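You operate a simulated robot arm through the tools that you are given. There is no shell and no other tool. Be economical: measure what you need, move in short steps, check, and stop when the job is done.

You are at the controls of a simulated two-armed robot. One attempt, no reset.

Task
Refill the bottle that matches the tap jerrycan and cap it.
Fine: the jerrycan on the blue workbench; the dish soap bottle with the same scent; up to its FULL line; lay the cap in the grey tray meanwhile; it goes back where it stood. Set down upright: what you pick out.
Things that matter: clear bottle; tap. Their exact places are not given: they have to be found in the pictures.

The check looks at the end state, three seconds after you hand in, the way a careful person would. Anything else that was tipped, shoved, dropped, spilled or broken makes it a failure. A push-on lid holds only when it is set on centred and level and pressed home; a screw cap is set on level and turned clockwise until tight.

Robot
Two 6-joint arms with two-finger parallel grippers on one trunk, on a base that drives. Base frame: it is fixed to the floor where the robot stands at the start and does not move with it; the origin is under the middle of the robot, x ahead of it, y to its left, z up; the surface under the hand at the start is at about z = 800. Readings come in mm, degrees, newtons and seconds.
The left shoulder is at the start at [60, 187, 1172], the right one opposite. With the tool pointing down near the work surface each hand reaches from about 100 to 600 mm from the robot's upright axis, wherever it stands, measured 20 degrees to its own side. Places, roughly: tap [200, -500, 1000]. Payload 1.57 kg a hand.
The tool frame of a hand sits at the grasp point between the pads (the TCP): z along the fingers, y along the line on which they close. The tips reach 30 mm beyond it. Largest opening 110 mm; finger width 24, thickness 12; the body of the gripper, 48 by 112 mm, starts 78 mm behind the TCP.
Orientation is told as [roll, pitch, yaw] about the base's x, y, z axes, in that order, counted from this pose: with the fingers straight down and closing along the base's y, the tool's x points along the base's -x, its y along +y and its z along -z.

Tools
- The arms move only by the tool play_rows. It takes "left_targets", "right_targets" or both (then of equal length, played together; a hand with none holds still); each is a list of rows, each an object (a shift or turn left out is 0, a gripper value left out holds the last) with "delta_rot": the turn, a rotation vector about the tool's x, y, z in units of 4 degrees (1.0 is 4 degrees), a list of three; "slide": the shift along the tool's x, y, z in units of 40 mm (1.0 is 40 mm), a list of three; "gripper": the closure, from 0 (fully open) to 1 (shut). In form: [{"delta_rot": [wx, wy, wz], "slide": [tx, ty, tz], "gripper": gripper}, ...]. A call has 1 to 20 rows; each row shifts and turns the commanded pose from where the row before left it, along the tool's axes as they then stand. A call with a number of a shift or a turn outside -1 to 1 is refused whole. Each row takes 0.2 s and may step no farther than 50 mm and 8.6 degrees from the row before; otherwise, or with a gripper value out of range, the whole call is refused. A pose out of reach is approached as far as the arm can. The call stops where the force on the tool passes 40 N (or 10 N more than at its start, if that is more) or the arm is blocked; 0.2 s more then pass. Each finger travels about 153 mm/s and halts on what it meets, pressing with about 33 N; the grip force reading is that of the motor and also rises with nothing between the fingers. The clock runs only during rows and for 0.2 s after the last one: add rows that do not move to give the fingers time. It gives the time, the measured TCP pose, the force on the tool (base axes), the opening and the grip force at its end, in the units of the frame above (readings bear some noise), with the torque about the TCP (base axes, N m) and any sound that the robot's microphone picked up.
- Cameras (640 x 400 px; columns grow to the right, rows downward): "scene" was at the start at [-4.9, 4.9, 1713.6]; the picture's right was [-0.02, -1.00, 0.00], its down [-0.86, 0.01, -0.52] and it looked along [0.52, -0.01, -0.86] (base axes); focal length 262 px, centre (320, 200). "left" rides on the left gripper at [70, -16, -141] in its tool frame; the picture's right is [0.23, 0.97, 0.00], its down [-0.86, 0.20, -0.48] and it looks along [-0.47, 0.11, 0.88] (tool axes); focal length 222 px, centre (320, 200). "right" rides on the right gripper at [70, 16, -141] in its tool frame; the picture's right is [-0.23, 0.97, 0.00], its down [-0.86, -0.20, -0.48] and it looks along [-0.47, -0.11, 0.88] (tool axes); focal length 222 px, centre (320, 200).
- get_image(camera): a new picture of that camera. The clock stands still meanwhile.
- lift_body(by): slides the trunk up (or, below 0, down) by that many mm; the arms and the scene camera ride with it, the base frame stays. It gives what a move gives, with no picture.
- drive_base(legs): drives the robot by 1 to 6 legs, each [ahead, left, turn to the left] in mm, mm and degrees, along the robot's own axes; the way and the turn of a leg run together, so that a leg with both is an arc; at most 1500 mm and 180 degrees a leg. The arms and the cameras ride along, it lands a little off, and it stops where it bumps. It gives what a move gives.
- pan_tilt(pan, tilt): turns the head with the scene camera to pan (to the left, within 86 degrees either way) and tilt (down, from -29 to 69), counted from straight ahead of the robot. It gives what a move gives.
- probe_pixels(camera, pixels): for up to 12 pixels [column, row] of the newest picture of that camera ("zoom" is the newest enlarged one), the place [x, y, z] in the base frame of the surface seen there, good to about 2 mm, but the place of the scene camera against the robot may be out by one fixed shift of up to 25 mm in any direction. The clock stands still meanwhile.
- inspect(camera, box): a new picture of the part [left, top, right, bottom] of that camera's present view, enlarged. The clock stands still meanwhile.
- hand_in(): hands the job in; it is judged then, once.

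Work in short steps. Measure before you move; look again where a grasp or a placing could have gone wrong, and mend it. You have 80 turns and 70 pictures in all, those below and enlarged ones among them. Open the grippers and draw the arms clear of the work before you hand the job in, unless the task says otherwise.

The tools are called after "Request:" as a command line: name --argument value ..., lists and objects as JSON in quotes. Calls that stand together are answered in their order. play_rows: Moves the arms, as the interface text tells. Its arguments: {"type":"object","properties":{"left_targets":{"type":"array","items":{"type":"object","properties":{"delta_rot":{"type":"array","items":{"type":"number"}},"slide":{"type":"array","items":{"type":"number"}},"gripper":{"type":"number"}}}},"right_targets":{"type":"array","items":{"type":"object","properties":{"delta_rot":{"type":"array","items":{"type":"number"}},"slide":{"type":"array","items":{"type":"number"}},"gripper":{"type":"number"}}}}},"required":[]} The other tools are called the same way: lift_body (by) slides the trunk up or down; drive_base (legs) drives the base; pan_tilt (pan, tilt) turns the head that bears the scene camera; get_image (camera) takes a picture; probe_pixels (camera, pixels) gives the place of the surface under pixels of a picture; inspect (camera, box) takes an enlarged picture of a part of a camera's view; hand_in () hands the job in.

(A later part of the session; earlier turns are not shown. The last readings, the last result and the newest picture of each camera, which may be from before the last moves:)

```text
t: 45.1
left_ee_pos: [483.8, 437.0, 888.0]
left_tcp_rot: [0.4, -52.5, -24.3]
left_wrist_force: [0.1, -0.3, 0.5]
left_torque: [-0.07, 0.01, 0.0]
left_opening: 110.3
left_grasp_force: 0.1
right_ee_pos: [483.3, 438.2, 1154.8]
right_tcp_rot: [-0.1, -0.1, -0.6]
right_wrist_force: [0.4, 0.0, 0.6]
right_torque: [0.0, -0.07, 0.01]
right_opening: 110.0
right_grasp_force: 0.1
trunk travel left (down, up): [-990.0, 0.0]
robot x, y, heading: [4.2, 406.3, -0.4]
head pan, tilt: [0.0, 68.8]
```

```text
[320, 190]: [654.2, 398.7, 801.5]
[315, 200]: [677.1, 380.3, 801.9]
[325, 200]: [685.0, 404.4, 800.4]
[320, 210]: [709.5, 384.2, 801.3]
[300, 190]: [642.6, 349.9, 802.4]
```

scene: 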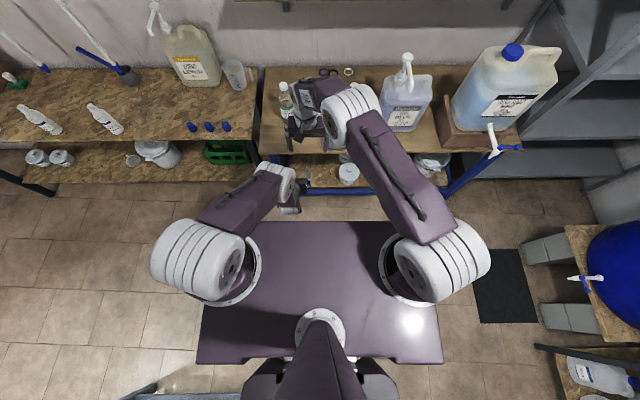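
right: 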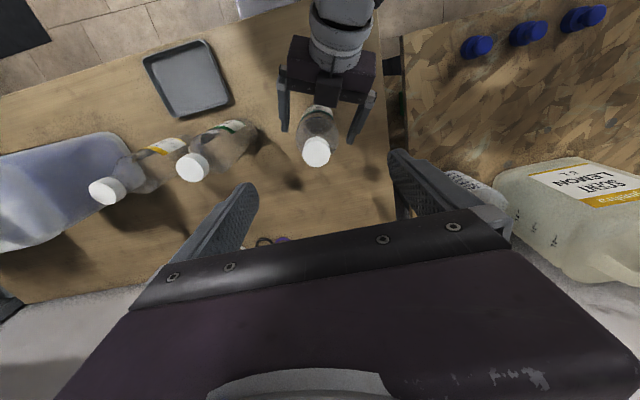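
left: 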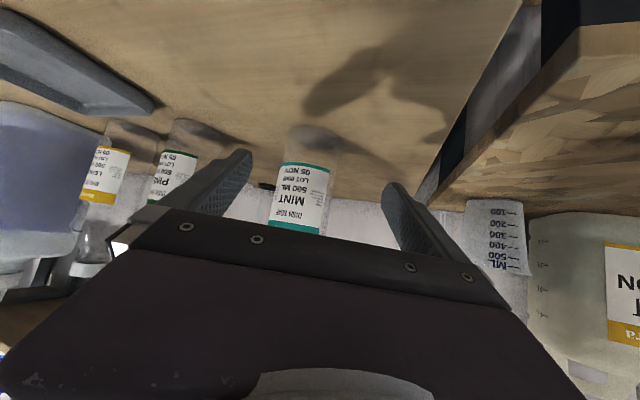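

The bottle sits well between the left fingers (cap at (317,151)). I probe the cap once more, then close the left gripper.

Request:
probe_pixels --camera "right" --pixels '[[317, 150], [318, 145], [305, 150], [330, 150]]'

Request:
play_rows --left_targets '[{"gripper": 1}, {"gripper": 1}, {"gripper": 1}]'

Request:
inspect --camera "right" --box '[250, 80, 400, 180]'

Request:
probe_pixels --camera "zoom" --pixels '[[285, 285], [270, 285], [300, 285], [285, 270], [285, 300]]'

```text
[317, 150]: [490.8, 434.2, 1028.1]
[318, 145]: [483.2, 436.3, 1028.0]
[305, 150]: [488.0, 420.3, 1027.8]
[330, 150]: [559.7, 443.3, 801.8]
```

```text
t: 45.9
left_ee_pos: [489.3, 433.9, 884.6]
left_tcp_rot: [0.4, -52.1, -24.4]
left_wrist_force: [0.5, -0.2, 0.0]
left_torque: [0.02, 0.04, -0.03]
left_opening: 64.3
left_grasp_force: 33.3
right_ee_pos: [489.7, 434.6, 1152.9]
right_tcp_rot: [0.0, 0.1, -0.4]
right_wrist_force: [0.2, -0.4, 1.0]
right_torque: [-0.02, 0.04, 0.0]
right_opening: 110.2
right_grasp_force: 0.0
trunk travel left (down, up): [-990.0, 0.0]
robot x, y, heading: [7.0, 404.0, -0.7]
head pan, tilt: [0.0, 68.8]
```

```text
4.00 times, centred on (325, 130) of right
```

zoom: 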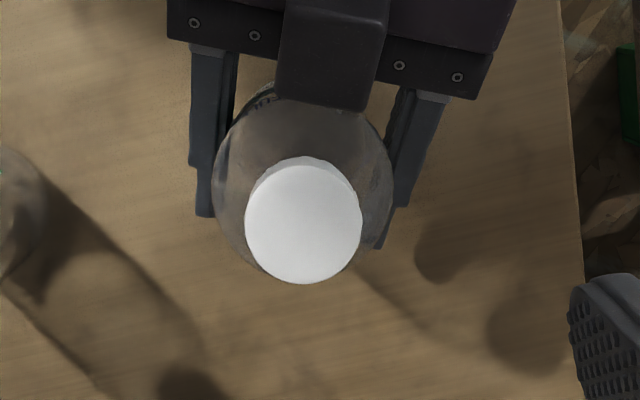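

```text
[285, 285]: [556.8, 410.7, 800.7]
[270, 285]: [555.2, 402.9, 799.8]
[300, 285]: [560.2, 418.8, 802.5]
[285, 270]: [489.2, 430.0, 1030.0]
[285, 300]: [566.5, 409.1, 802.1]
```

The left holds the bottle at 64.3 mm, 33 N. The cap top centre is at zoom (303,224); I probe its rim.

Request:
probe_pixels --camera "zoom" --pixels '[[303, 224], [252, 224], [355, 224], [303, 175], [303, 268], [290, 224], [320, 224]]'

```text
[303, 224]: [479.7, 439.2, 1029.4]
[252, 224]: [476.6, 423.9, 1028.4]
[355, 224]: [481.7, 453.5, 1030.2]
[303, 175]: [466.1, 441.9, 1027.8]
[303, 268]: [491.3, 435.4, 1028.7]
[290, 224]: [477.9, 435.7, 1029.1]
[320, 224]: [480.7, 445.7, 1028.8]
```

Cap top centre ≈ (480,439,1029), diameter ≈29. I lower the right hand 80 mm and take steadier readings of its position.

Request:
play_rows --right_targets '[{"slide": [0, 0, 1]}, {"slide": [0, 0, 1]}, {}]'

Request:
play_rows --right_targets '[{}]'

Request:
play_rows --right_targets '[{}]'

Request:
inspect --camera "right" --box '[220, 40, 420, 165]'

```text
t: 46.7
left_ee_pos: [487.7, 435.0, 884.4]
left_tcp_rot: [0.3, -52.1, -24.3]
left_wrist_force: [-0.3, 0.2, -1.0]
left_torque: [-0.02, -0.04, 0.0]
left_opening: 64.7
left_grasp_force: 33.0
right_ee_pos: [488.7, 434.3, 1070.8]
right_tcp_rot: [0.0, 0.1, -0.5]
right_wrist_force: [0.0, -0.6, -0.2]
right_torque: [0.01, -0.04, 0.01]
right_opening: 109.7
right_grasp_force: 0.0
trunk travel left (down, up): [-990.0, 0.0]
robot x, y, heading: [7.7, 405.4, -0.6]
head pan, tilt: [0.0, 68.8]
```

```text
t: 47.1
left_ee_pos: [487.8, 434.3, 884.9]
left_tcp_rot: [0.2, -52.1, -24.3]
left_wrist_force: [0.3, 0.7, -0.3]
left_torque: [-0.02, 0.0, -0.02]
left_opening: 64.5
left_grasp_force: 33.1
right_ee_pos: [489.7, 435.0, 1070.5]
right_tcp_rot: [0.0, 0.1, -0.5]
right_wrist_force: [-0.8, 0.2, 0.2]
right_torque: [-0.02, 0.0, 0.02]
right_opening: 110.1
right_grasp_force: 0.1
trunk travel left (down, up): [-990.0, 0.0]
robot x, y, heading: [10.1, 407.8, -0.8]
head pan, tilt: [0.0, 68.8]
```

```text
t: 47.5
left_ee_pos: [487.6, 435.6, 884.7]
left_tcp_rot: [0.3, -52.2, -24.4]
left_wrist_force: [0.1, 0.1, -0.8]
left_torque: [0.01, 0.03, 0.02]
left_opening: 64.3
left_grasp_force: 32.8
right_ee_pos: [488.7, 434.8, 1071.3]
right_tcp_rot: [0.0, 0.0, -0.5]
right_wrist_force: [0.2, 0.5, 0.1]
right_torque: [-0.01, 0.02, 0.05]
right_opening: 109.6
right_grasp_force: 0.2
trunk travel left (down, up): [-990.0, 0.0]
robot x, y, heading: [7.5, 401.9, -0.1]
head pan, tilt: [0.0, 68.8]
```

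```text
3.20 times, centred on (320, 102) of right
```

zoom: 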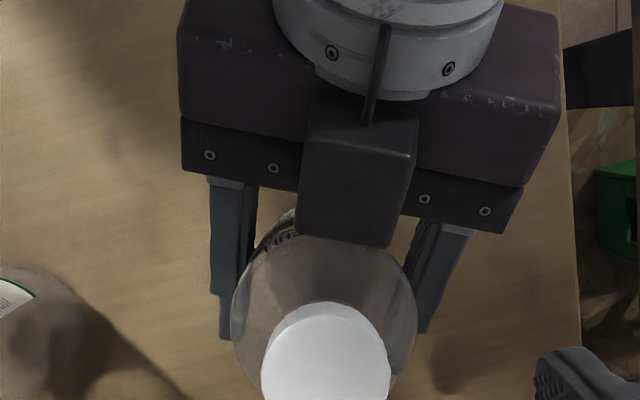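

Readings settle at right TCP ≈ (489,435). I probe the cap in this closer view for the offset.

Request:
probe_pixels --camera "zoom" --pixels '[[265, 370], [386, 370], [326, 308], [326, 395], [326, 350], [326, 370]]'

Request:
get_image --camera "right"

Request:
probe_pixels --camera "right" --pixels '[[321, 153], [321, 157], [321, 161], [321, 165], [321, 169], [321, 173]]'

```text
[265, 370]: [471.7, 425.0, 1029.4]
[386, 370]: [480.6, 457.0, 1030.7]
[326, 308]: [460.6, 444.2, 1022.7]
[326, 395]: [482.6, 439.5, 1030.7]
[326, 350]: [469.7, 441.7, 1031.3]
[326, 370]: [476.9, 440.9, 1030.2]
```

```text
38 pictures are left
```

right: 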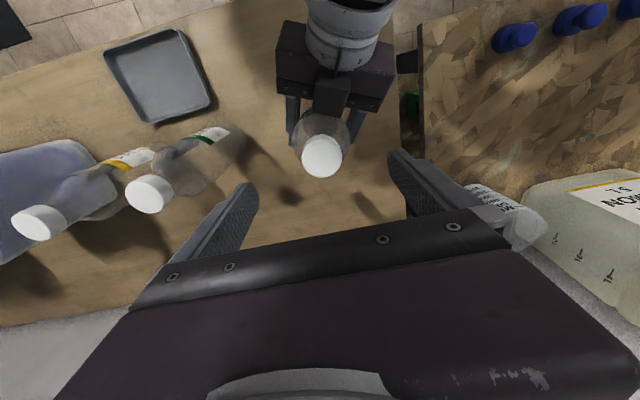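

```text
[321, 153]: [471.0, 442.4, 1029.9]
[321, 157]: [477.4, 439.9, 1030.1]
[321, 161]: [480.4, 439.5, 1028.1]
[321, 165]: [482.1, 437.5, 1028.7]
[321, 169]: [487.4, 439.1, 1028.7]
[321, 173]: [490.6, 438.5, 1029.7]
```

Cap is (−9,+5) from the right TCP. I correct that, lower to z≈1032 so the tips straddle the cap, and close gently onto it; also probe the pine cap as a reference.

Request:
probe_pixels --camera "right" --pixels '[[148, 193], [110, 50], [180, 30], [212, 105], [150, 122]]'

Request:
play_rows --right_targets '[{"slide": [0.23, 0.125, 0]}, {"slide": [0, 0, 0.5]}, {"slide": [0, 0, 0.48]}, {"gripper": 1}, {"gripper": 1}, {"gripper": 1}, {"gripper": 1}]'

Request:
get_image --camera "left"

Request:
get_image --camera "right"

```text
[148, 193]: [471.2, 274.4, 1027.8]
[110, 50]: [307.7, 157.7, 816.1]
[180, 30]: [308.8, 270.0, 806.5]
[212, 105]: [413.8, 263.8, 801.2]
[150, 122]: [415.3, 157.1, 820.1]
```

```text
t: 49.1
left_ee_pos: [487.3, 435.4, 884.9]
left_tcp_rot: [0.2, -52.2, -24.1]
left_wrist_force: [0.4, 5.1, 0.0]
left_torque: [-0.76, 0.1, -0.09]
left_opening: 64.7
left_grasp_force: 33.0
right_ee_pos: [478.3, 439.9, 1032.9]
right_tcp_rot: [0.0, 0.2, -0.4]
right_wrist_force: [0.1, -4.7, 0.3]
right_torque: [-0.07, -0.06, 0.03]
right_opening: 32.1
right_grasp_force: 32.9
trunk travel left (down, up): [-990.0, 0.0]
robot x, y, heading: [7.4, 405.1, -0.3]
head pan, tilt: [0.0, 68.8]
```

```text
37 pictures are left
```

left: 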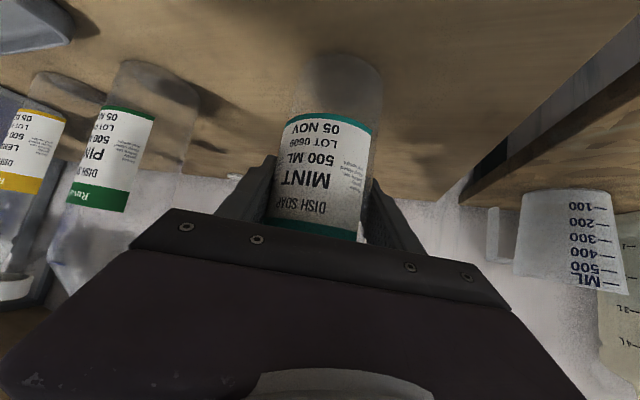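

```text
36 pictures are left
```

right: 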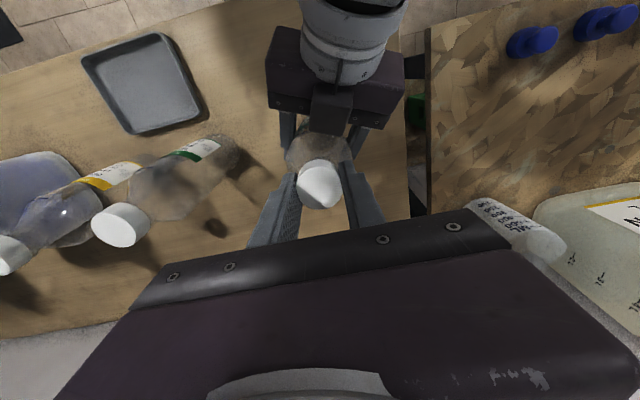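

The right hand holds the cap (32 mm). I turn it counter-clockwise (seen from above) 60° and watch torque and height.

Request:
play_rows --right_targets '[{"delta_rot": [0, 0, -1]}, {"delta_rot": [0, 0, -1]}, {"delta_rot": [0, 0, -1]}, {"delta_rot": [0, 0, -1]}, {"delta_rot": [0, 0, -1]}, {"delta_rot": [0, 0, -1]}, {"delta_rot": [0, 0, -1]}, {"delta_rot": [0, 0, -1]}, {"delta_rot": [0, 0, -1]}, {"delta_rot": [0, 0, -1]}, {"delta_rot": [0, 0, -1]}, {"delta_rot": [0, 0, -1]}, {"delta_rot": [0, 0, -1]}, {"delta_rot": [0, 0, -1]}, {"delta_rot": [0, 0, -1]}]'

Request:
get_image --camera "right"

```text
t: 52.3
left_ee_pos: [487.8, 434.8, 884.7]
left_tcp_rot: [0.3, -52.2, -24.2]
left_wrist_force: [10.0, 7.8, 0.4]
left_torque: [-0.58, 1.21, -0.09]
left_opening: 64.5
left_grasp_force: 33.8
right_ee_pos: [479.9, 439.3, 1033.6]
right_tcp_rot: [0.1, 0.1, 59.6]
right_wrist_force: [-10.6, -7.9, -0.4]
right_torque: [-0.53, 0.4, 0.02]
right_opening: 32.1
right_grasp_force: 33.1
trunk travel left (down, up): [-990.0, 0.0]
robot x, y, heading: [8.7, 401.8, -0.6]
head pan, tilt: [0.0, 68.8]
```

```text
35 pictures are left
```

right: 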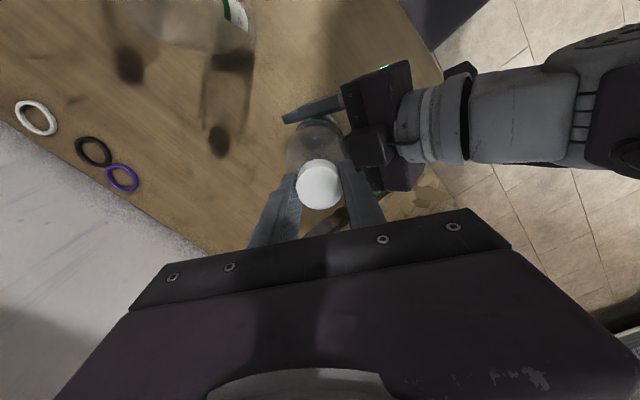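

It turns freely with little torque, with a mild side load (−10,−8). I shift ~2 mm to relieve that and keep turning 60° more.

Request:
play_rows --right_targets '[{"slide": [0.04, 0.02, 0]}, {"delta_rot": [0, 0, -1]}, {"delta_rot": [0, 0, -1]}, {"delta_rot": [0, 0, -1]}, {"delta_rot": [0, 0, -1]}, {"delta_rot": [0, 0, -1]}, {"delta_rot": [0, 0, -1]}, {"delta_rot": [0, 0, -1]}, {"delta_rot": [0, 0, -1]}, {"delta_rot": [0, 0, -1]}, {"delta_rot": [0, 0, -1]}, {"delta_rot": [0, 0, -1]}, {"delta_rot": [0, 0, -1]}, {"delta_rot": [0, 0, -1]}, {"delta_rot": [0, 0, -1]}, {"delta_rot": [0, 0, -1]}]'

Request:
inspect --camera "right" --box '[240, 100, 400, 220]'

```text
t: 55.7
left_ee_pos: [487.2, 435.1, 886.1]
left_tcp_rot: [0.3, -52.1, -24.5]
left_wrist_force: [-2.0, -3.0, -1.2]
left_torque: [0.56, -0.19, 0.04]
left_opening: 64.7
left_grasp_force: 33.1
right_ee_pos: [478.6, 439.0, 1033.7]
right_tcp_rot: [0.0, 0.0, 119.6]
right_wrist_force: [1.3, 2.9, 0.9]
right_torque: [-0.12, -0.07, 0.01]
right_opening: 32.4
right_grasp_force: 33.2
trunk travel left (down, up): [-990.0, 0.0]
robot x, y, heading: [8.7, 406.6, -0.5]
head pan, tilt: [0.0, 68.8]
```

```text
3.33 times, centred on (320, 160) of right
```

zoom: 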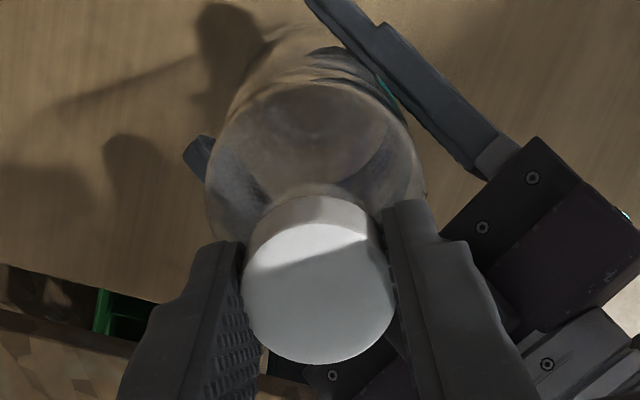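

120° done with no resistance. I turn 60° more and then lift 4 mm to feel whether the cap is free.

Request:
play_rows --right_targets '[{"delta_rot": [0, 0, -1]}, {"delta_rot": [0, 0, -1]}, {"delta_rot": [0, 0, -1]}, {"delta_rot": [0, 0, -1]}, {"delta_rot": [0, 0, -1]}, {"delta_rot": [0, 0, -1]}, {"delta_rot": [0, 0, -1]}, {"delta_rot": [0, 0, -1]}, {"delta_rot": [0, 0, -1]}, {"delta_rot": [0, 0, -1]}, {"delta_rot": [0, 0, -1]}, {"delta_rot": [0, 0, -1]}, {"delta_rot": [0, 0, -1]}, {"delta_rot": [0, 0, -1]}, {"delta_rot": [0, 0, -1]}, {"slide": [0, 0, -0.05]}, {"slide": [0, 0, -0.05]}]'

Request:
inspect --camera "right" --box '[240, 100, 400, 220]'

```text
t: 59.3
left_ee_pos: [489.2, 434.6, 887.4]
left_tcp_rot: [0.3, -52.4, -24.4]
left_wrist_force: [-7.5, 6.8, 13.2]
left_torque: [-0.58, -0.5, -0.04]
left_opening: 64.7
left_grasp_force: 33.0
right_ee_pos: [478.8, 438.8, 1037.2]
right_tcp_rot: [0.0, -0.1, 179.5]
right_wrist_force: [6.1, -7.2, -13.4]
right_torque: [-0.38, -0.38, -0.03]
right_opening: 31.9
right_grasp_force: 33.3
trunk travel left (down, up): [-990.0, 0.0]
robot x, y, heading: [9.2, 406.2, -0.5]
head pan, tilt: [0.0, 68.8]
```

```text
3.33 times, centred on (320, 160) of right
```

zoom: 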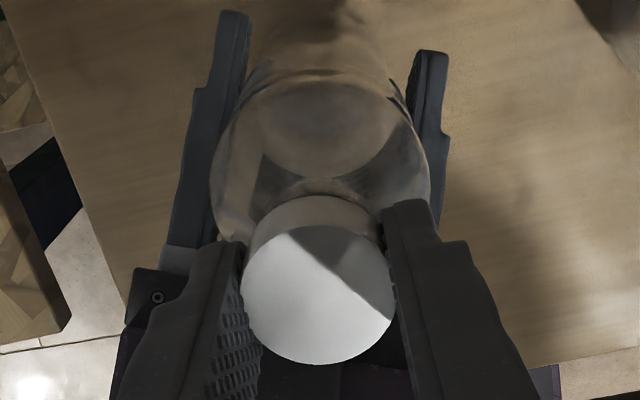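

Still held by the thread (13 N pull). I go back down 3 mm and keep turning another 72°.

Request:
play_rows --right_targets '[{"slide": [0, 0, 0.07]}, {"delta_rot": [0, 0, -1]}, {"delta_rot": [0, 0, -1]}, {"delta_rot": [0, 0, -1]}, {"delta_rot": [0, 0, -1]}, {"delta_rot": [0, 0, -1]}, {"delta_rot": [0, 0, -1]}, {"delta_rot": [0, 0, -1]}, {"delta_rot": [0, 0, -1]}, {"delta_rot": [0, 0, -1]}, {"delta_rot": [0, 0, -1]}, {"delta_rot": [0, 0, -1]}, {"delta_rot": [0, 0, -1]}, {"delta_rot": [0, 0, -1]}, {"delta_rot": [0, 0, -1]}, {"delta_rot": [0, 0, -1]}, {"delta_rot": [0, 0, -1]}, {"delta_rot": [0, 0, -1]}, {"delta_rot": [0, 0, -1]}]'

```text
t: 61.0
left_ee_pos: [484.7, 438.9, 883.8]
left_tcp_rot: [-0.1, -52.0, -23.4]
left_wrist_force: [-6.1, 5.3, 6.8]
left_torque: [-0.7, -0.62, 0.02]
left_opening: 64.8
left_grasp_force: 32.9
right_ee_pos: [469.4, 448.3, 1035.9]
right_tcp_rot: [1.3, 0.4, -155.1]
right_wrist_force: [5.9, -4.7, -6.2]
right_torque: [-0.07, -0.06, 0.01]
right_opening: 31.8
right_grasp_force: 33.0
right hand out of reach, approached as far as the arm can: row 7, 8
trunk travel left (down, up): [-990.0, 0.0]
robot x, y, heading: [9.0, 408.4, -0.2]
head pan, tilt: [0.0, 68.8]
stopped in row 8 (left hand): the force on the tool passed its limit at 46 N (the readings are from after the stop); the commanded pose is now the measured one
```

The right wrist reached its joint limit near 205° and dragged the cap a few mm. I open the right gripper, rise, and look.

Request:
play_rows --right_targets '[{"gripper": 0}, {"gripper": 0}, {"slide": [0, 0, -0.8]}, {"slide": [0, 0, -0.8], "delta_rot": [0, 0, 1]}, {"delta_rot": [0, 0, 1]}, {"delta_rot": [0, 0, 1]}, {"delta_rot": [0, 0, 1]}, {"delta_rot": [0, 0, 1]}, {"delta_rot": [0, 0, 1]}, {"delta_rot": [0, 0, 1]}, {"delta_rot": [0, 0, 1]}, {"delta_rot": [0, 0, 1]}, {"delta_rot": [0, 0, 1]}, {"delta_rot": [0, 0, 1]}, {"delta_rot": [0, 0, 1]}, {"delta_rot": [0, 0, 1]}, {"delta_rot": [0, 0, 1]}, {"delta_rot": [0, 0, 1]}, {"delta_rot": [0, 0, 1]}, {"delta_rot": [0, 0, 1]}]'

Request:
play_rows --right_targets '[{"delta_rot": [0, 0, 1]}, {"delta_rot": [0, 0, 1]}, {"delta_rot": [0, 0, 1]}, {"delta_rot": [0, 0, 1]}, {"delta_rot": [0, 0, 1]}, {"delta_rot": [0, 0, 1]}, {"delta_rot": [0, 0, 1]}, {"delta_rot": [0, 0, 1]}, {"delta_rot": [0, 0, 1]}, {"delta_rot": [0, 0, 1]}, {"delta_rot": [0, 0, 1]}, {"delta_rot": [0, 0, 1]}, {"delta_rot": [0, 0, 1]}, {"delta_rot": [0, 0, 1]}, {"delta_rot": [0, 0, 1]}, {"delta_rot": [0, 0, 1]}, {"delta_rot": [0, 0, 1]}, {"delta_rot": [0, 0, 1]}, {"delta_rot": [0, 0, 1]}, {"delta_rot": [0, 0, 1]}]'

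Request:
play_rows --right_targets '[{"delta_rot": [0, 0, 1]}, {"delta_rot": [0, 0, 1]}, {"delta_rot": [0, 0, 1]}, {"delta_rot": [0, 0, 1]}, {"delta_rot": [0, 0, 1]}, {"delta_rot": [0, 0, 1]}, {"delta_rot": [0, 0, 1]}, {"delta_rot": [0, 0, 1]}, {"delta_rot": [0, 0, 1]}, {"delta_rot": [0, 0, 1]}, {"delta_rot": [0, 0, 1]}, {"delta_rot": [0, 0, 1]}, {"delta_rot": [0, 0, 1]}]'

Request:
get_image --camera "right"

Request:
probe_pixels --camera "right" --pixels '[[320, 140], [320, 150], [320, 160], [320, 170], [305, 160], [335, 160]]'

```text
t: 65.2
left_ee_pos: [484.9, 438.1, 883.6]
left_tcp_rot: [0.0, -51.9, -23.7]
left_wrist_force: [0.3, -0.2, -1.1]
left_torque: [-0.05, 0.01, 0.02]
left_opening: 64.0
left_grasp_force: 33.3
right_ee_pos: [469.5, 450.8, 1098.9]
right_tcp_rot: [0.1, 1.4, 136.8]
right_wrist_force: [-0.7, 0.3, -0.2]
right_torque: [0.02, -0.01, -0.03]
right_opening: 110.1
right_grasp_force: 0.0
trunk travel left (down, up): [-990.0, 0.0]
robot x, y, heading: [10.2, 405.9, -0.7]
head pan, tilt: [0.0, 68.8]
```

```text
t: 69.4
left_ee_pos: [485.1, 438.5, 882.2]
left_tcp_rot: [0.0, -51.9, -23.7]
left_wrist_force: [-0.2, -1.4, -0.7]
left_torque: [0.0, 0.01, -0.03]
left_opening: 64.4
left_grasp_force: 32.8
right_ee_pos: [470.1, 451.1, 1098.7]
right_tcp_rot: [-1.4, 0.4, 56.8]
right_wrist_force: [0.3, 0.4, 0.4]
right_torque: [0.03, 0.0, 0.02]
right_opening: 110.0
right_grasp_force: 0.1
trunk travel left (down, up): [-990.0, 0.0]
robot x, y, heading: [8.6, 408.6, -0.4]
head pan, tilt: [0.0, 68.8]
```

```text
t: 72.2
left_ee_pos: [484.3, 438.5, 883.5]
left_tcp_rot: [-0.1, -51.9, -23.7]
left_wrist_force: [0.2, 0.0, -0.3]
left_torque: [0.0, 0.02, -0.03]
left_opening: 63.8
left_grasp_force: 33.2
right_ee_pos: [470.0, 451.0, 1099.5]
right_tcp_rot: [-1.1, -0.8, 4.8]
right_wrist_force: [-0.1, -0.4, -0.6]
right_torque: [-0.02, 0.03, -0.03]
right_opening: 109.7
right_grasp_force: 0.0
trunk travel left (down, up): [-990.0, 0.0]
robot x, y, heading: [9.8, 409.9, -0.6]
head pan, tilt: [0.0, 68.8]
```

```text
32 pictures are left
```

right: 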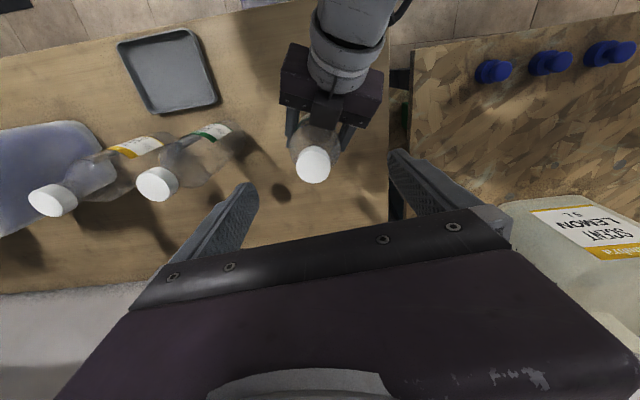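

```text
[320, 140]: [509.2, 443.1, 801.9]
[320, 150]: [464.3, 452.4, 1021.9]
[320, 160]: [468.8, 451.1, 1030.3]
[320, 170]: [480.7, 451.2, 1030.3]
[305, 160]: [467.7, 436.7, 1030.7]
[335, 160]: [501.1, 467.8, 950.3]
```

The cap is at about (314,164), bottle upright. I probe it and straighten the right hand's small tilt.

Request:
probe_pixels --camera "right" --pixels '[[314, 164], [299, 166], [328, 162], [313, 152], [315, 180], [314, 176]]'

Request:
play_rows --right_targets '[{"delta_rot": [-0.27, 0.2, 0]}, {}]'

```text
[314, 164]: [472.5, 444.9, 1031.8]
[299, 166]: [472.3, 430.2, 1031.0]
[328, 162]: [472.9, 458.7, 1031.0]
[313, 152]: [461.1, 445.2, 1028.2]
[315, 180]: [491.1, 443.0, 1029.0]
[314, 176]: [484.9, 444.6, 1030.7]
```

```text
t: 72.8
left_ee_pos: [486.4, 437.8, 883.9]
left_tcp_rot: [0.1, -52.0, -23.7]
left_wrist_force: [0.7, -0.7, -0.8]
left_torque: [0.03, 0.01, -0.03]
left_opening: 64.2
left_grasp_force: 32.5
right_ee_pos: [469.6, 451.7, 1099.3]
right_tcp_rot: [0.0, 0.0, 5.0]
right_wrist_force: [-0.3, -0.2, 0.1]
right_torque: [-0.01, -0.04, 0.01]
right_opening: 109.8
right_grasp_force: 0.1
trunk travel left (down, up): [-990.0, 0.0]
robot x, y, heading: [8.0, 404.7, -0.3]
head pan, tilt: [0.0, 68.8]
```

Cap ≈ (475.5,444.5,1031). I recentre, lower, grip and turn 60° more, then tug 4 mm.

Request:
play_rows --right_targets '[{"slide": [-0.135, -0.19, 0]}, {"slide": [0, 0, 0.82]}, {"slide": [0, 0, 0.81]}, {"gripper": 1}, {"gripper": 1}, {"gripper": 1}, {"gripper": 1}]'

Request:
play_rows --right_targets '[{"delta_rot": [0, 0, -1]}, {"delta_rot": [0, 0, -1]}, {"delta_rot": [0, 0, -1]}, {"delta_rot": [0, 0, -1]}, {"delta_rot": [0, 0, -1]}, {"delta_rot": [0, 0, -1]}, {"delta_rot": [0, 0, -1]}, {"delta_rot": [0, 0, -1]}, {"delta_rot": [0, 0, -1]}, {"delta_rot": [0, 0, -1]}, {"delta_rot": [0, 0, -1]}, {"delta_rot": [0, 0, -1]}, {"delta_rot": [0, 0, -1]}, {"delta_rot": [0, 0, -1]}, {"delta_rot": [0, 0, -1]}, {"slide": [0, 0, -0.05]}, {"slide": [0, 0, -0.05]}, {}]'

```text
t: 74.4
left_ee_pos: [485.9, 438.6, 883.3]
left_tcp_rot: [0.0, -51.9, -23.6]
left_wrist_force: [-2.2, 3.1, -0.4]
left_torque: [-0.3, -0.22, -0.02]
left_opening: 64.0
left_grasp_force: 33.3
right_ee_pos: [476.0, 442.6, 1034.1]
right_tcp_rot: [0.0, 0.0, 5.0]
right_wrist_force: [1.8, -2.9, 0.0]
right_torque: [-0.05, -0.03, 0.03]
right_opening: 32.3
right_grasp_force: 33.0
trunk travel left (down, up): [-990.0, 0.0]
robot x, y, heading: [10.6, 406.0, -0.5]
head pan, tilt: [0.0, 68.8]
```

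```text
t: 78.2
left_ee_pos: [487.4, 436.3, 884.5]
left_tcp_rot: [0.0, -52.2, -23.7]
left_wrist_force: [-9.2, 11.2, 24.6]
left_torque: [-0.88, -0.97, -0.07]
left_opening: 64.2
left_grasp_force: 32.6
right_ee_pos: [476.3, 444.7, 1036.6]
right_tcp_rot: [0.0, 0.1, 64.9]
right_wrist_force: [10.3, -10.9, -24.4]
right_torque: [-0.52, -0.19, -0.04]
right_opening: 32.1
right_grasp_force: 32.9
trunk travel left (down, up): [-990.0, 0.0]
robot x, y, heading: [4.5, 406.7, -0.5]
head pan, tilt: [0.0, 68.8]
```

Still pulled by thread (24 N). I release the tug and check the bottle label from the left camera to be sure the bottle itself isn't turning.

Request:
play_rows --right_targets '[{"slide": [0, 0, 0.07]}, {"delta_rot": [0, 0, -1]}, {"delta_rot": [0, 0, -1]}, {"delta_rot": [0, 0, -1]}, {"delta_rot": [0, 0, -1]}, {"delta_rot": [0, 0, -1]}, {"delta_rot": [0, 0, -1]}, {"delta_rot": [0, 0, -1]}, {"delta_rot": [0, 0, -1]}, {"delta_rot": [0, 0, -1]}, {"delta_rot": [0, 0, -1]}, {"delta_rot": [0, 0, -1]}, {"delta_rot": [0, 0, -1]}, {"delta_rot": [0, 0, -1]}, {"delta_rot": [0, 0, -1]}, {"delta_rot": [0, 0, -1]}, {"delta_rot": [0, 0, -1]}, {"delta_rot": [0, 0, -1]}, {"delta_rot": [0, 0, -1]}]'

Request:
get_image --camera "left"

Request:
inspect --camera "right" --box '[240, 100, 400, 220]'

```text
t: 82.2
left_ee_pos: [484.4, 437.3, 883.1]
left_tcp_rot: [0.1, -51.8, -23.6]
left_wrist_force: [-0.9, 0.4, -0.5]
left_torque: [-0.09, 0.01, 0.0]
left_opening: 63.9
left_grasp_force: 33.6
right_ee_pos: [475.1, 443.5, 1036.1]
right_tcp_rot: [0.0, -0.1, 137.0]
right_wrist_force: [-0.4, 0.1, 0.4]
right_torque: [0.05, 0.01, -0.01]
right_opening: 32.1
right_grasp_force: 33.3
trunk travel left (down, up): [-990.0, 0.0]
robot x, y, heading: [7.8, 406.0, -0.6]
head pan, tilt: [0.0, 68.8]
```

```text
31 pictures are left
```

left: 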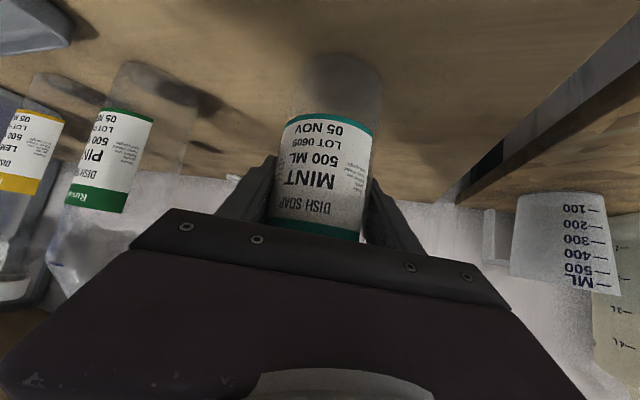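

```text
3.33 times, centred on (320, 160) of right
```

zoom: 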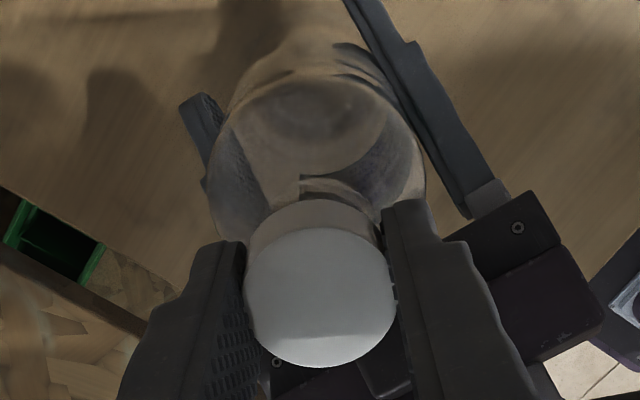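

The bottle hasn't turned, forces are about zero and the neck shows below the cap: it looks free. I lift gently.

Request:
play_rows --right_targets '[{"slide": [0, 0, -0.05]}, {"slide": [0, 0, -0.1]}, {"slide": [0, 0, -0.15]}, {}]'

```text
t: 83.2
left_ee_pos: [485.6, 438.5, 884.2]
left_tcp_rot: [0.1, -51.9, -23.6]
left_wrist_force: [0.0, 0.5, -0.5]
left_torque: [0.02, -0.02, -0.06]
left_opening: 63.9
left_grasp_force: 32.8
right_ee_pos: [475.7, 444.5, 1047.2]
right_tcp_rot: [0.0, 0.1, 136.8]
right_wrist_force: [0.1, 0.5, 0.3]
right_torque: [0.01, -0.01, 0.0]
right_opening: 32.0
right_grasp_force: 33.5
trunk travel left (down, up): [-990.0, 0.0]
robot x, y, heading: [4.5, 407.8, -0.6]
head pan, tilt: [0.0, 68.8]
```

The cap is off. I raise the right hand and turn back to yaw ≈0 so its camera and body stay clear of the other bottles over the tray.

Request:
play_rows --right_targets '[{"slide": [0, 0, -0.6], "delta_rot": [0, 0, 1]}, {"slide": [0, 0, -0.6], "delta_rot": [0, 0, 1]}, {"slide": [0, 0, -0.6], "delta_rot": [0, 0, 1]}, {"slide": [0, 0, -0.5], "delta_rot": [0, 0, 1]}, {"delta_rot": [0, 0, 1]}, {"delta_rot": [0, 0, 1]}, {"delta_rot": [0, 0, 1]}, {"delta_rot": [0, 0, 1]}, {"delta_rot": [0, 0, 1]}, {"delta_rot": [0, 0, 1]}, {"delta_rot": [0, 0, 1]}, {"delta_rot": [0, 0, 1]}, {"delta_rot": [0, 0, 1]}, {"delta_rot": [0, 0, 1]}, {"delta_rot": [0, 0, 1]}, {"delta_rot": [0, 0, 1]}, {"delta_rot": [0, 0, 1]}, {"delta_rot": [0, 0, 1]}, {"delta_rot": [0, 0, 1]}, {"delta_rot": [0, 0, 1]}]'

Request:
play_rows --right_targets '[{"delta_rot": [0, 0, 1]}, {"delta_rot": [0, 0, 1]}, {"delta_rot": [0, 0, 1]}, {"delta_rot": [0, 0, 1]}, {"delta_rot": [0, 0, 1]}, {"delta_rot": [0, 0, 1]}, {"delta_rot": [0, 0, 1]}, {"delta_rot": [0, 0, 1]}, {"delta_rot": [0, 0, 1]}, {"delta_rot": [0, 0, 1]}, {"delta_rot": [0, 0, 1]}, {"delta_rot": [0, 0, 1]}, {"delta_rot": [0, 0, 1]}, {"delta_rot": [0, 0, 1]}, {}]'

Request:
get_image --camera "right"

```text
t: 87.4
left_ee_pos: [486.1, 438.0, 883.5]
left_tcp_rot: [0.0, -51.9, -23.8]
left_wrist_force: [-0.4, 0.0, -0.9]
left_torque: [0.0, -0.04, -0.02]
left_opening: 64.0
left_grasp_force: 33.3
right_ee_pos: [475.8, 443.9, 1138.6]
right_tcp_rot: [0.1, 0.0, 56.9]
right_wrist_force: [-0.5, -0.5, -0.1]
right_torque: [-0.01, -0.02, 0.01]
right_opening: 32.1
right_grasp_force: 33.1
trunk travel left (down, up): [-990.0, 0.0]
robot x, y, heading: [11.4, 406.7, -0.5]
head pan, tilt: [0.0, 68.8]
```

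```text
t: 90.6
left_ee_pos: [485.9, 437.4, 884.3]
left_tcp_rot: [0.1, -51.9, -23.7]
left_wrist_force: [1.2, 0.3, -0.7]
left_torque: [0.0, 0.02, 0.01]
left_opening: 64.0
left_grasp_force: 33.5
right_ee_pos: [476.2, 443.8, 1139.4]
right_tcp_rot: [0.0, 0.0, 0.9]
right_wrist_force: [0.3, -0.1, -0.6]
right_torque: [0.0, -0.01, 0.02]
right_opening: 32.1
right_grasp_force: 33.1
trunk travel left (down, up): [-990.0, 0.0]
robot x, y, heading: [8.0, 405.1, -0.8]
head pan, tilt: [0.0, 68.8]
```

```text
29 pictures are left
```

right: 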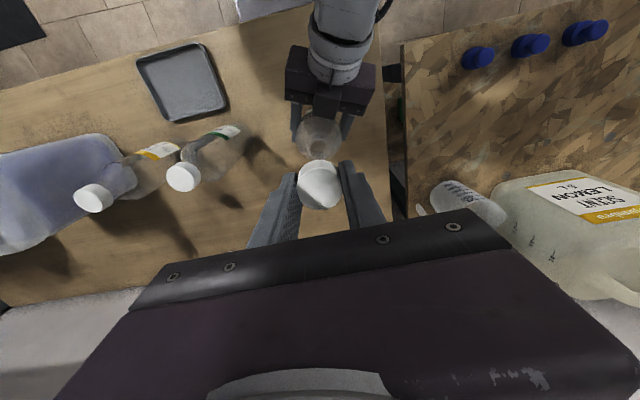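

The cap is held level in the right fingers. I carry it over the tray centre (361,212) and lower most of the way.

Request:
play_rows --right_targets '[{"slide": [0.48, -0.967, 0]}, {"slide": [0.48, -0.967, 0]}, {"slide": [0.48, -0.967, 0]}, {"slide": [0.48, -0.967, 0]}, {"slide": [0.48, -0.967, 0]}, {"slide": [0.48, -0.967, 0]}, {"slide": [0, 0, 1]}, {"slide": [0, 0, 1]}, {"slide": [0, 0, 1]}, {"slide": [0, 0, 1]}, {"slide": [0, 0, 1]}, {"slide": [0, 0, 1]}, {}]'

Request:
get_image --camera "right"

```text
t: 93.4
left_ee_pos: [485.1, 437.6, 883.5]
left_tcp_rot: [0.0, -51.9, -23.7]
left_wrist_force: [1.1, 0.0, 0.6]
left_torque: [-0.01, -0.01, 0.01]
left_opening: 64.0
left_grasp_force: 33.1
right_ee_pos: [364.0, 210.5, 899.1]
right_tcp_rot: [0.1, 0.0, 1.0]
right_wrist_force: [0.1, 0.1, -1.1]
right_torque: [0.0, -0.02, 0.02]
right_opening: 32.0
right_grasp_force: 33.2
trunk travel left (down, up): [-990.0, 0.0]
robot x, y, heading: [6.2, 407.2, -0.5]
head pan, tilt: [0.0, 68.8]
```

```text
28 pictures are left
```

right: 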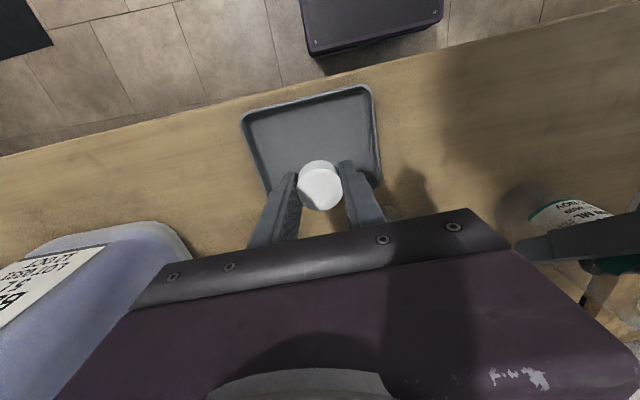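

Above the tray with room. I lower to z≈837 and open only partly (≈60 mm) to stay inside the tray walls.

Request:
play_rows --right_targets '[{"slide": [0.07, 0, 0.7]}, {"slide": [0, 0, 0.5]}, {"slide": [0, 0, 0.33]}, {}]'

Request:
play_rows --right_targets '[{"gripper": 0.6}, {"gripper": 0.45}, {}, {}]'

Request:
get_image --camera "right"

```text
t: 94.4
left_ee_pos: [486.0, 437.1, 882.6]
left_tcp_rot: [0.0, -51.9, -23.8]
left_wrist_force: [0.7, 0.4, -0.9]
left_torque: [-0.01, -0.02, 0.01]
left_opening: 63.9
left_grasp_force: 32.9
right_ee_pos: [361.3, 210.0, 840.7]
right_tcp_rot: [-0.1, 0.0, 0.9]
right_wrist_force: [-1.1, 1.1, 0.2]
right_torque: [-0.02, -0.02, 0.02]
right_opening: 32.1
right_grasp_force: 32.8
trunk travel left (down, up): [-990.0, 0.0]
robot x, y, heading: [8.7, 409.5, -0.5]
head pan, tilt: [0.0, 68.8]
```

```text
t: 95.4
left_ee_pos: [484.8, 437.4, 883.6]
left_tcp_rot: [0.0, -51.9, -23.6]
left_wrist_force: [0.7, -0.4, 0.1]
left_torque: [-0.02, 0.03, 0.02]
left_opening: 63.5
left_grasp_force: 33.0
right_ee_pos: [361.7, 209.7, 839.6]
right_tcp_rot: [0.1, 0.0, 1.0]
right_wrist_force: [0.8, 0.2, -0.1]
right_torque: [-0.01, -0.01, 0.02]
right_opening: 60.5
right_grasp_force: 0.1
trunk travel left (down, up): [-990.0, 0.0]
robot x, y, heading: [8.2, 404.6, -0.4]
head pan, tilt: [0.0, 68.8]
```

```text
27 pictures are left
```

right: 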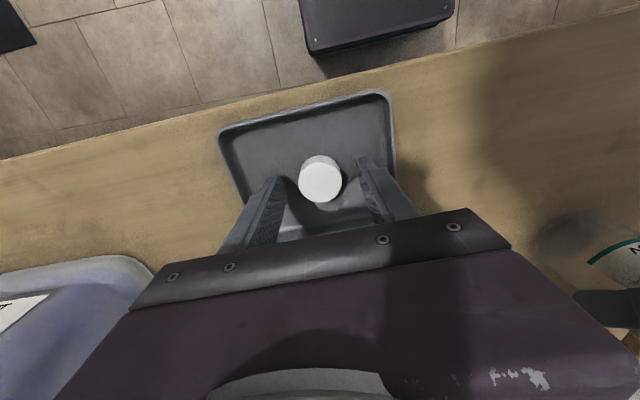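

The cap stands in the tray at (320,180). I raise the right hand, lift the bottle 25 mm, back off and drive to the right, stopping short of the tap.

Request:
play_rows --right_targets '[{"slide": [0, 0, -1]}, {"slide": [0, 0, -1]}, {"slide": [0, 0, -1]}, {"slide": [0, 0, -1]}, {"slide": [0, 0, -1]}, {"slide": [0, 0, -1]}, {"slide": [0, 0, -1]}]' --left_targets '[{"slide": [-0.2, 0, -0.154]}, {"slide": [-0.2, 0, -0.154]}, {"slide": [-0.2, 0, -0.154]}, {}, {}, {}, {}]'

Request:
drive_base --legs '[[-441, 0, 0], [0, -855, 0.5]]'

Request:
pan_tilt --pan 0 --tilt 50

Request:
get_image --camera "scene"

Request:
get_image --camera "left"

```text
t: 97.0
left_ee_pos: [494.7, 433.0, 906.2]
left_tcp_rot: [-0.1, -52.0, -23.7]
left_wrist_force: [0.2, 0.0, 0.5]
left_torque: [-0.02, -0.03, 0.02]
left_opening: 63.9
left_grasp_force: 32.8
left hand out of reach, approached as far as the arm can: row 2, 3
right_ee_pos: [359.3, 210.9, 1119.1]
right_tcp_rot: [0.0, 0.0, 0.9]
right_wrist_force: [-0.4, -0.8, -0.7]
right_torque: [0.03, -0.03, 0.03]
right_opening: 60.6
right_grasp_force: 0.0
trunk travel left (down, up): [-990.0, 0.0]
robot x, y, heading: [8.8, 405.9, -0.3]
head pan, tilt: [0.0, 68.8]
```

```text
t: 103.8
left_ee_pos: [49.6, -408.5, 907.2]
left_tcp_rot: [-0.1, -51.9, -23.6]
left_wrist_force: [0.3, 0.3, -0.8]
left_torque: [0.03, 0.01, -0.02]
left_opening: 63.6
left_grasp_force: 33.0
right_ee_pos: [-82.9, -629.3, 1117.8]
right_tcp_rot: [-0.1, 0.1, 1.0]
right_wrist_force: [0.4, -0.9, -0.3]
right_torque: [0.01, 0.0, 0.01]
right_opening: 60.6
right_grasp_force: 0.0
trunk travel left (down, up): [-990.0, 0.0]
robot x, y, heading: [-435.2, -436.3, -0.5]
head pan, tilt: [0.0, 68.8]
```

```text
t: 104.6
left_ee_pos: [50.4, -409.4, 907.2]
left_tcp_rot: [0.0, -51.8, -23.5]
left_wrist_force: [-0.2, -0.3, -0.4]
left_torque: [0.02, -0.02, 0.0]
left_opening: 64.1
left_grasp_force: 33.4
right_ee_pos: [-84.7, -630.8, 1118.4]
right_tcp_rot: [0.0, 0.0, 1.0]
right_wrist_force: [0.1, -0.6, -0.1]
right_torque: [-0.03, -0.03, -0.01]
right_opening: 60.4
right_grasp_force: 0.0
trunk travel left (down, up): [-990.0, 0.0]
robot x, y, heading: [-435.4, -436.3, -0.4]
head pan, tilt: [0.0, 50.0]
```

```text
26 pictures are left
```

scene: 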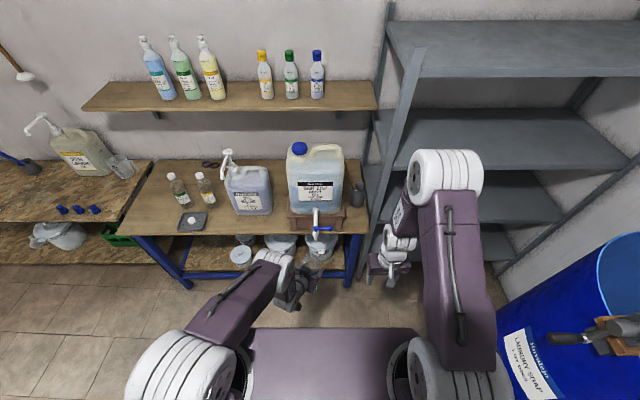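

```text
25 pictures are left
```

left: 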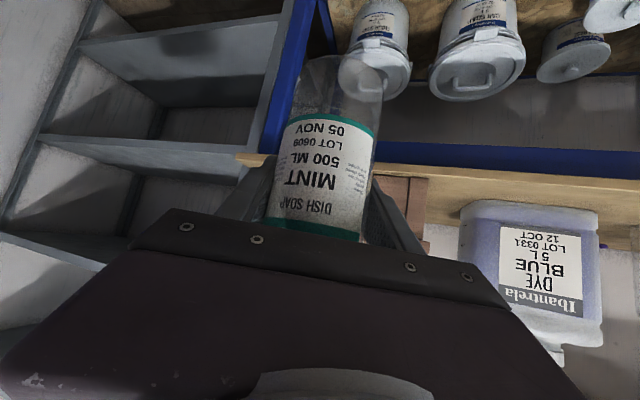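

The tap is at scene (318,222), the bottle at (293,288). I zoom in on the tap and probe its parts.

Request:
inspect --camera "scene" --box '[280, 190, 360, 240]'

Request:
probe_pixels --camera "scene" --pixels '[[316, 212], [316, 220], [316, 225], [316, 229], [316, 232], [322, 228], [328, 228], [193, 219], [199, 175], [320, 200]]'

```text
8.00 times, centred on (320, 215) of scene
```

zoom: 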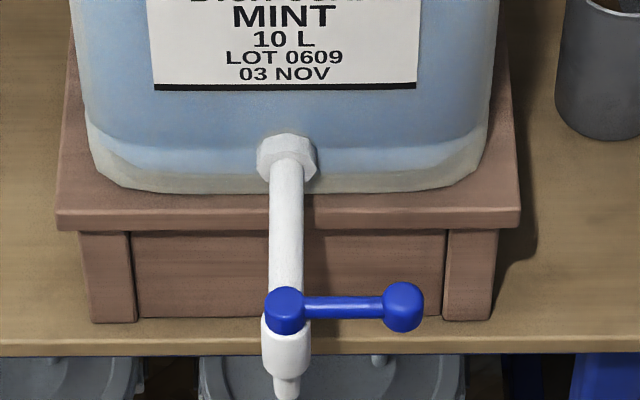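

```text
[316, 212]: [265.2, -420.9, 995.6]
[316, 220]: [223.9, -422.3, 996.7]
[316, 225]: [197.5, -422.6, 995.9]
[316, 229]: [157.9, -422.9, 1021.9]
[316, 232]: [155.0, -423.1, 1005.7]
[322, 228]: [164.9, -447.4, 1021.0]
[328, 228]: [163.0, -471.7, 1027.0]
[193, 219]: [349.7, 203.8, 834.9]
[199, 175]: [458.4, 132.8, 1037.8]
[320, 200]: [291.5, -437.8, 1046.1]
```

The nozzle end is at zoom (287,395) and the lever knob at (404,306). I probe those closely.

Request:
probe_pixels --camera "zoom" --pixels '[[287, 395], [287, 380], [287, 355], [270, 340], [304, 340], [285, 310], [404, 306], [404, 325], [340, 307], [404, 287]]'

```text
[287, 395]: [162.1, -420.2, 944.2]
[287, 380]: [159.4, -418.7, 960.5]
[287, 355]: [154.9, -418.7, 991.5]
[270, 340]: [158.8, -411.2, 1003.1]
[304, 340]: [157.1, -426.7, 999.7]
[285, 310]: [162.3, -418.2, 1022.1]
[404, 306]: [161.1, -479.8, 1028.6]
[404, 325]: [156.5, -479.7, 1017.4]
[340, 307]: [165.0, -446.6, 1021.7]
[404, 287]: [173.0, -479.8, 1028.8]
```

Corrected by the scene camera's known shift, the nozzle end is near (182,−416,931) and the lever knob near (180,−476,1013). I lower the trunk 120 so the mouth passes below the nozzle, and turn the right hand to yaw 90.

Request:
lift_body --by -120

Request:
play_rows --right_targets '[{"delta_rot": [0, 0, -1], "slide": [0, 0, -0.5]}, {"delta_rot": [0, 0, -1], "slide": [0, 0, -0.5]}, {"delta_rot": [0, 0, -1], "slide": [0, 0, -0.5]}, {"delta_rot": [0, 0, -1], "slide": [0, 0, -0.5]}, {"delta_rot": [0, 0, -1], "slide": [0, 0, -0.5]}, {"delta_rot": [0, 0, -1]}, {"delta_rot": [0, 0, -1]}, {"delta_rot": [0, 0, -1]}, {"delta_rot": [0, 0, -1]}, {"delta_rot": [0, 0, -1]}, {"delta_rot": [0, 0, -1]}, {"delta_rot": [0, 0, -1]}, {"delta_rot": [0, 0, -1]}, {"delta_rot": [0, 0, -1]}, {"delta_rot": [0, 0, -1]}, {"delta_rot": [0, 0, -1]}, {"delta_rot": [0, 0, -1]}, {"delta_rot": [0, 0, -1]}, {"delta_rot": [0, 0, -1]}, {"delta_rot": [0, 0, -1]}]'

Request:
play_rows --right_targets '[{"delta_rot": [0, 0, -1]}, {"delta_rot": [0, 0, -1]}, {"delta_rot": [0, 0, -0.3]}]'

Request:
drive_base --legs '[[60, -13, 0]]'

Request:
get_image --camera "right"

Request:
get_image --camera "scene"

```text
t: 106.1
left_ee_pos: [50.1, -407.8, 786.9]
left_tcp_rot: [-0.1, -51.9, -23.6]
left_wrist_force: [-0.5, -0.4, 0.3]
left_torque: [0.0, 0.0, 0.03]
left_opening: 63.9
left_grasp_force: 33.3
right_ee_pos: [-85.5, -631.2, 998.8]
right_tcp_rot: [0.0, 0.0, 1.0]
right_wrist_force: [0.8, -0.2, 0.7]
right_torque: [0.01, 0.02, 0.02]
right_opening: 60.3
right_grasp_force: 0.0
trunk travel left (down, up): [-870.0, 120.0]
robot x, y, heading: [-438.9, -438.8, -0.5]
head pan, tilt: [0.0, 50.0]
```

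```text
t: 110.3
left_ee_pos: [49.6, -408.3, 786.1]
left_tcp_rot: [0.0, -51.8, -23.5]
left_wrist_force: [-0.2, 0.4, -0.2]
left_torque: [0.01, 0.01, -0.01]
left_opening: 64.1
left_grasp_force: 32.7
right_ee_pos: [-84.0, -630.8, 1098.6]
right_tcp_rot: [0.0, 0.1, 81.1]
right_wrist_force: [0.1, -0.1, 0.3]
right_torque: [0.01, 0.01, 0.01]
right_opening: 60.5
right_grasp_force: 0.0
trunk travel left (down, up): [-870.0, 120.0]
robot x, y, heading: [-437.8, -435.3, -0.4]
head pan, tilt: [0.0, 50.0]
```

```text
t: 111.1
left_ee_pos: [49.8, -407.9, 787.0]
left_tcp_rot: [0.1, -51.8, -23.6]
left_wrist_force: [0.6, 0.3, 0.1]
left_torque: [-0.01, -0.02, 0.0]
left_opening: 64.0
left_grasp_force: 32.3
right_ee_pos: [-85.5, -631.4, 1099.2]
right_tcp_rot: [0.1, 0.0, 90.2]
right_wrist_force: [-0.1, -0.3, -0.7]
right_torque: [-0.01, 0.02, 0.0]
right_opening: 60.5
right_grasp_force: 0.1
trunk travel left (down, up): [-870.0, 120.0]
robot x, y, heading: [-437.6, -437.2, -0.4]
head pan, tilt: [0.0, 50.0]
```

```text
t: 112.1
left_ee_pos: [104.8, -421.3, 789.4]
left_tcp_rot: [0.1, -52.2, -23.7]
left_wrist_force: [0.0, 0.0, -0.3]
left_torque: [0.03, -0.04, 0.02]
left_opening: 64.0
left_grasp_force: 33.3
right_ee_pos: [-30.9, -642.7, 1100.7]
right_tcp_rot: [-0.3, 0.1, 90.3]
right_wrist_force: [-0.6, 0.3, 0.1]
right_torque: [-0.03, -0.05, -0.01]
right_opening: 60.7
right_grasp_force: 0.1
trunk travel left (down, up): [-870.0, 120.0]
robot x, y, heading: [-376.8, -450.2, -0.5]
head pan, tilt: [0.0, 50.0]
```

```text
23 pictures are left
```

right: 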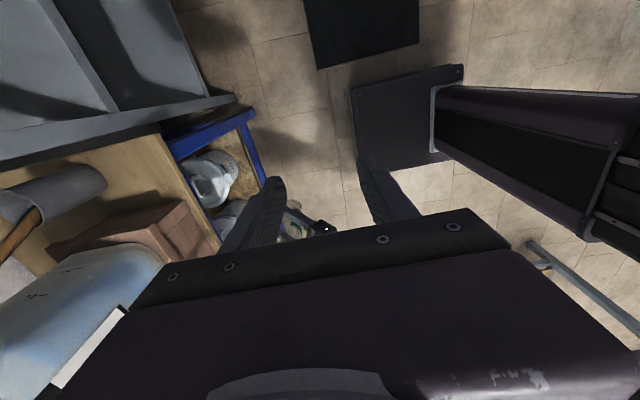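

```text
22 pictures are left
```

scene: 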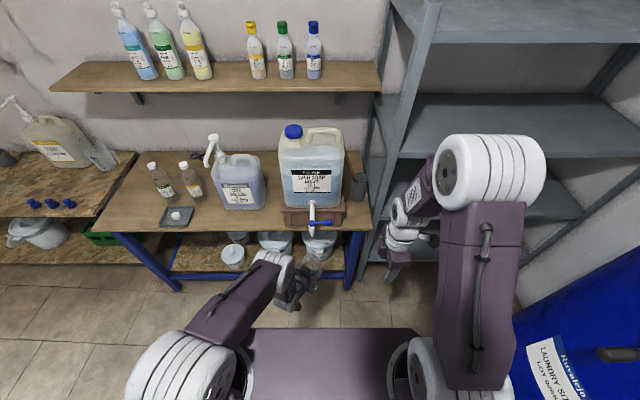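

I can measure nozzle and bottle mouth in the same scene view, so its fixed shift cancels. Zooming on both.

Request:
inspect --camera "scene" --box '[264, 200, 376, 300]'

```text
4.00 times, centred on (320, 250) of scene
```

zoom: 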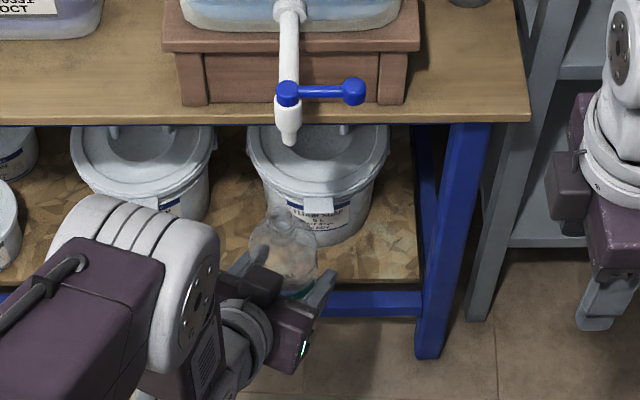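

Mouth at zoom (277,215), nozzle end at (288,142). Probe both.

Request:
probe_pixels --camera "zoom" --pixels '[[277, 210], [265, 217], [290, 217], [277, 222], [277, 216], [288, 142], [288, 135], [282, 110], [298, 110], [353, 91], [290, 260], [320, 92]]'

```text
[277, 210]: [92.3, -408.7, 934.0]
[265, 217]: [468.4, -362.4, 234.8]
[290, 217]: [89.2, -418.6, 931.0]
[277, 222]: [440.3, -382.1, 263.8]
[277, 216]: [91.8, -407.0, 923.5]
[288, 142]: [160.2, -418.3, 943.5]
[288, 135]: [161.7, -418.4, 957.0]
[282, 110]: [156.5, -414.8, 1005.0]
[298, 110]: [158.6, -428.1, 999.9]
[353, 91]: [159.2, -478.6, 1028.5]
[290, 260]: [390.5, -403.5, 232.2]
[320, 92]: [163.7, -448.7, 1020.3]
```

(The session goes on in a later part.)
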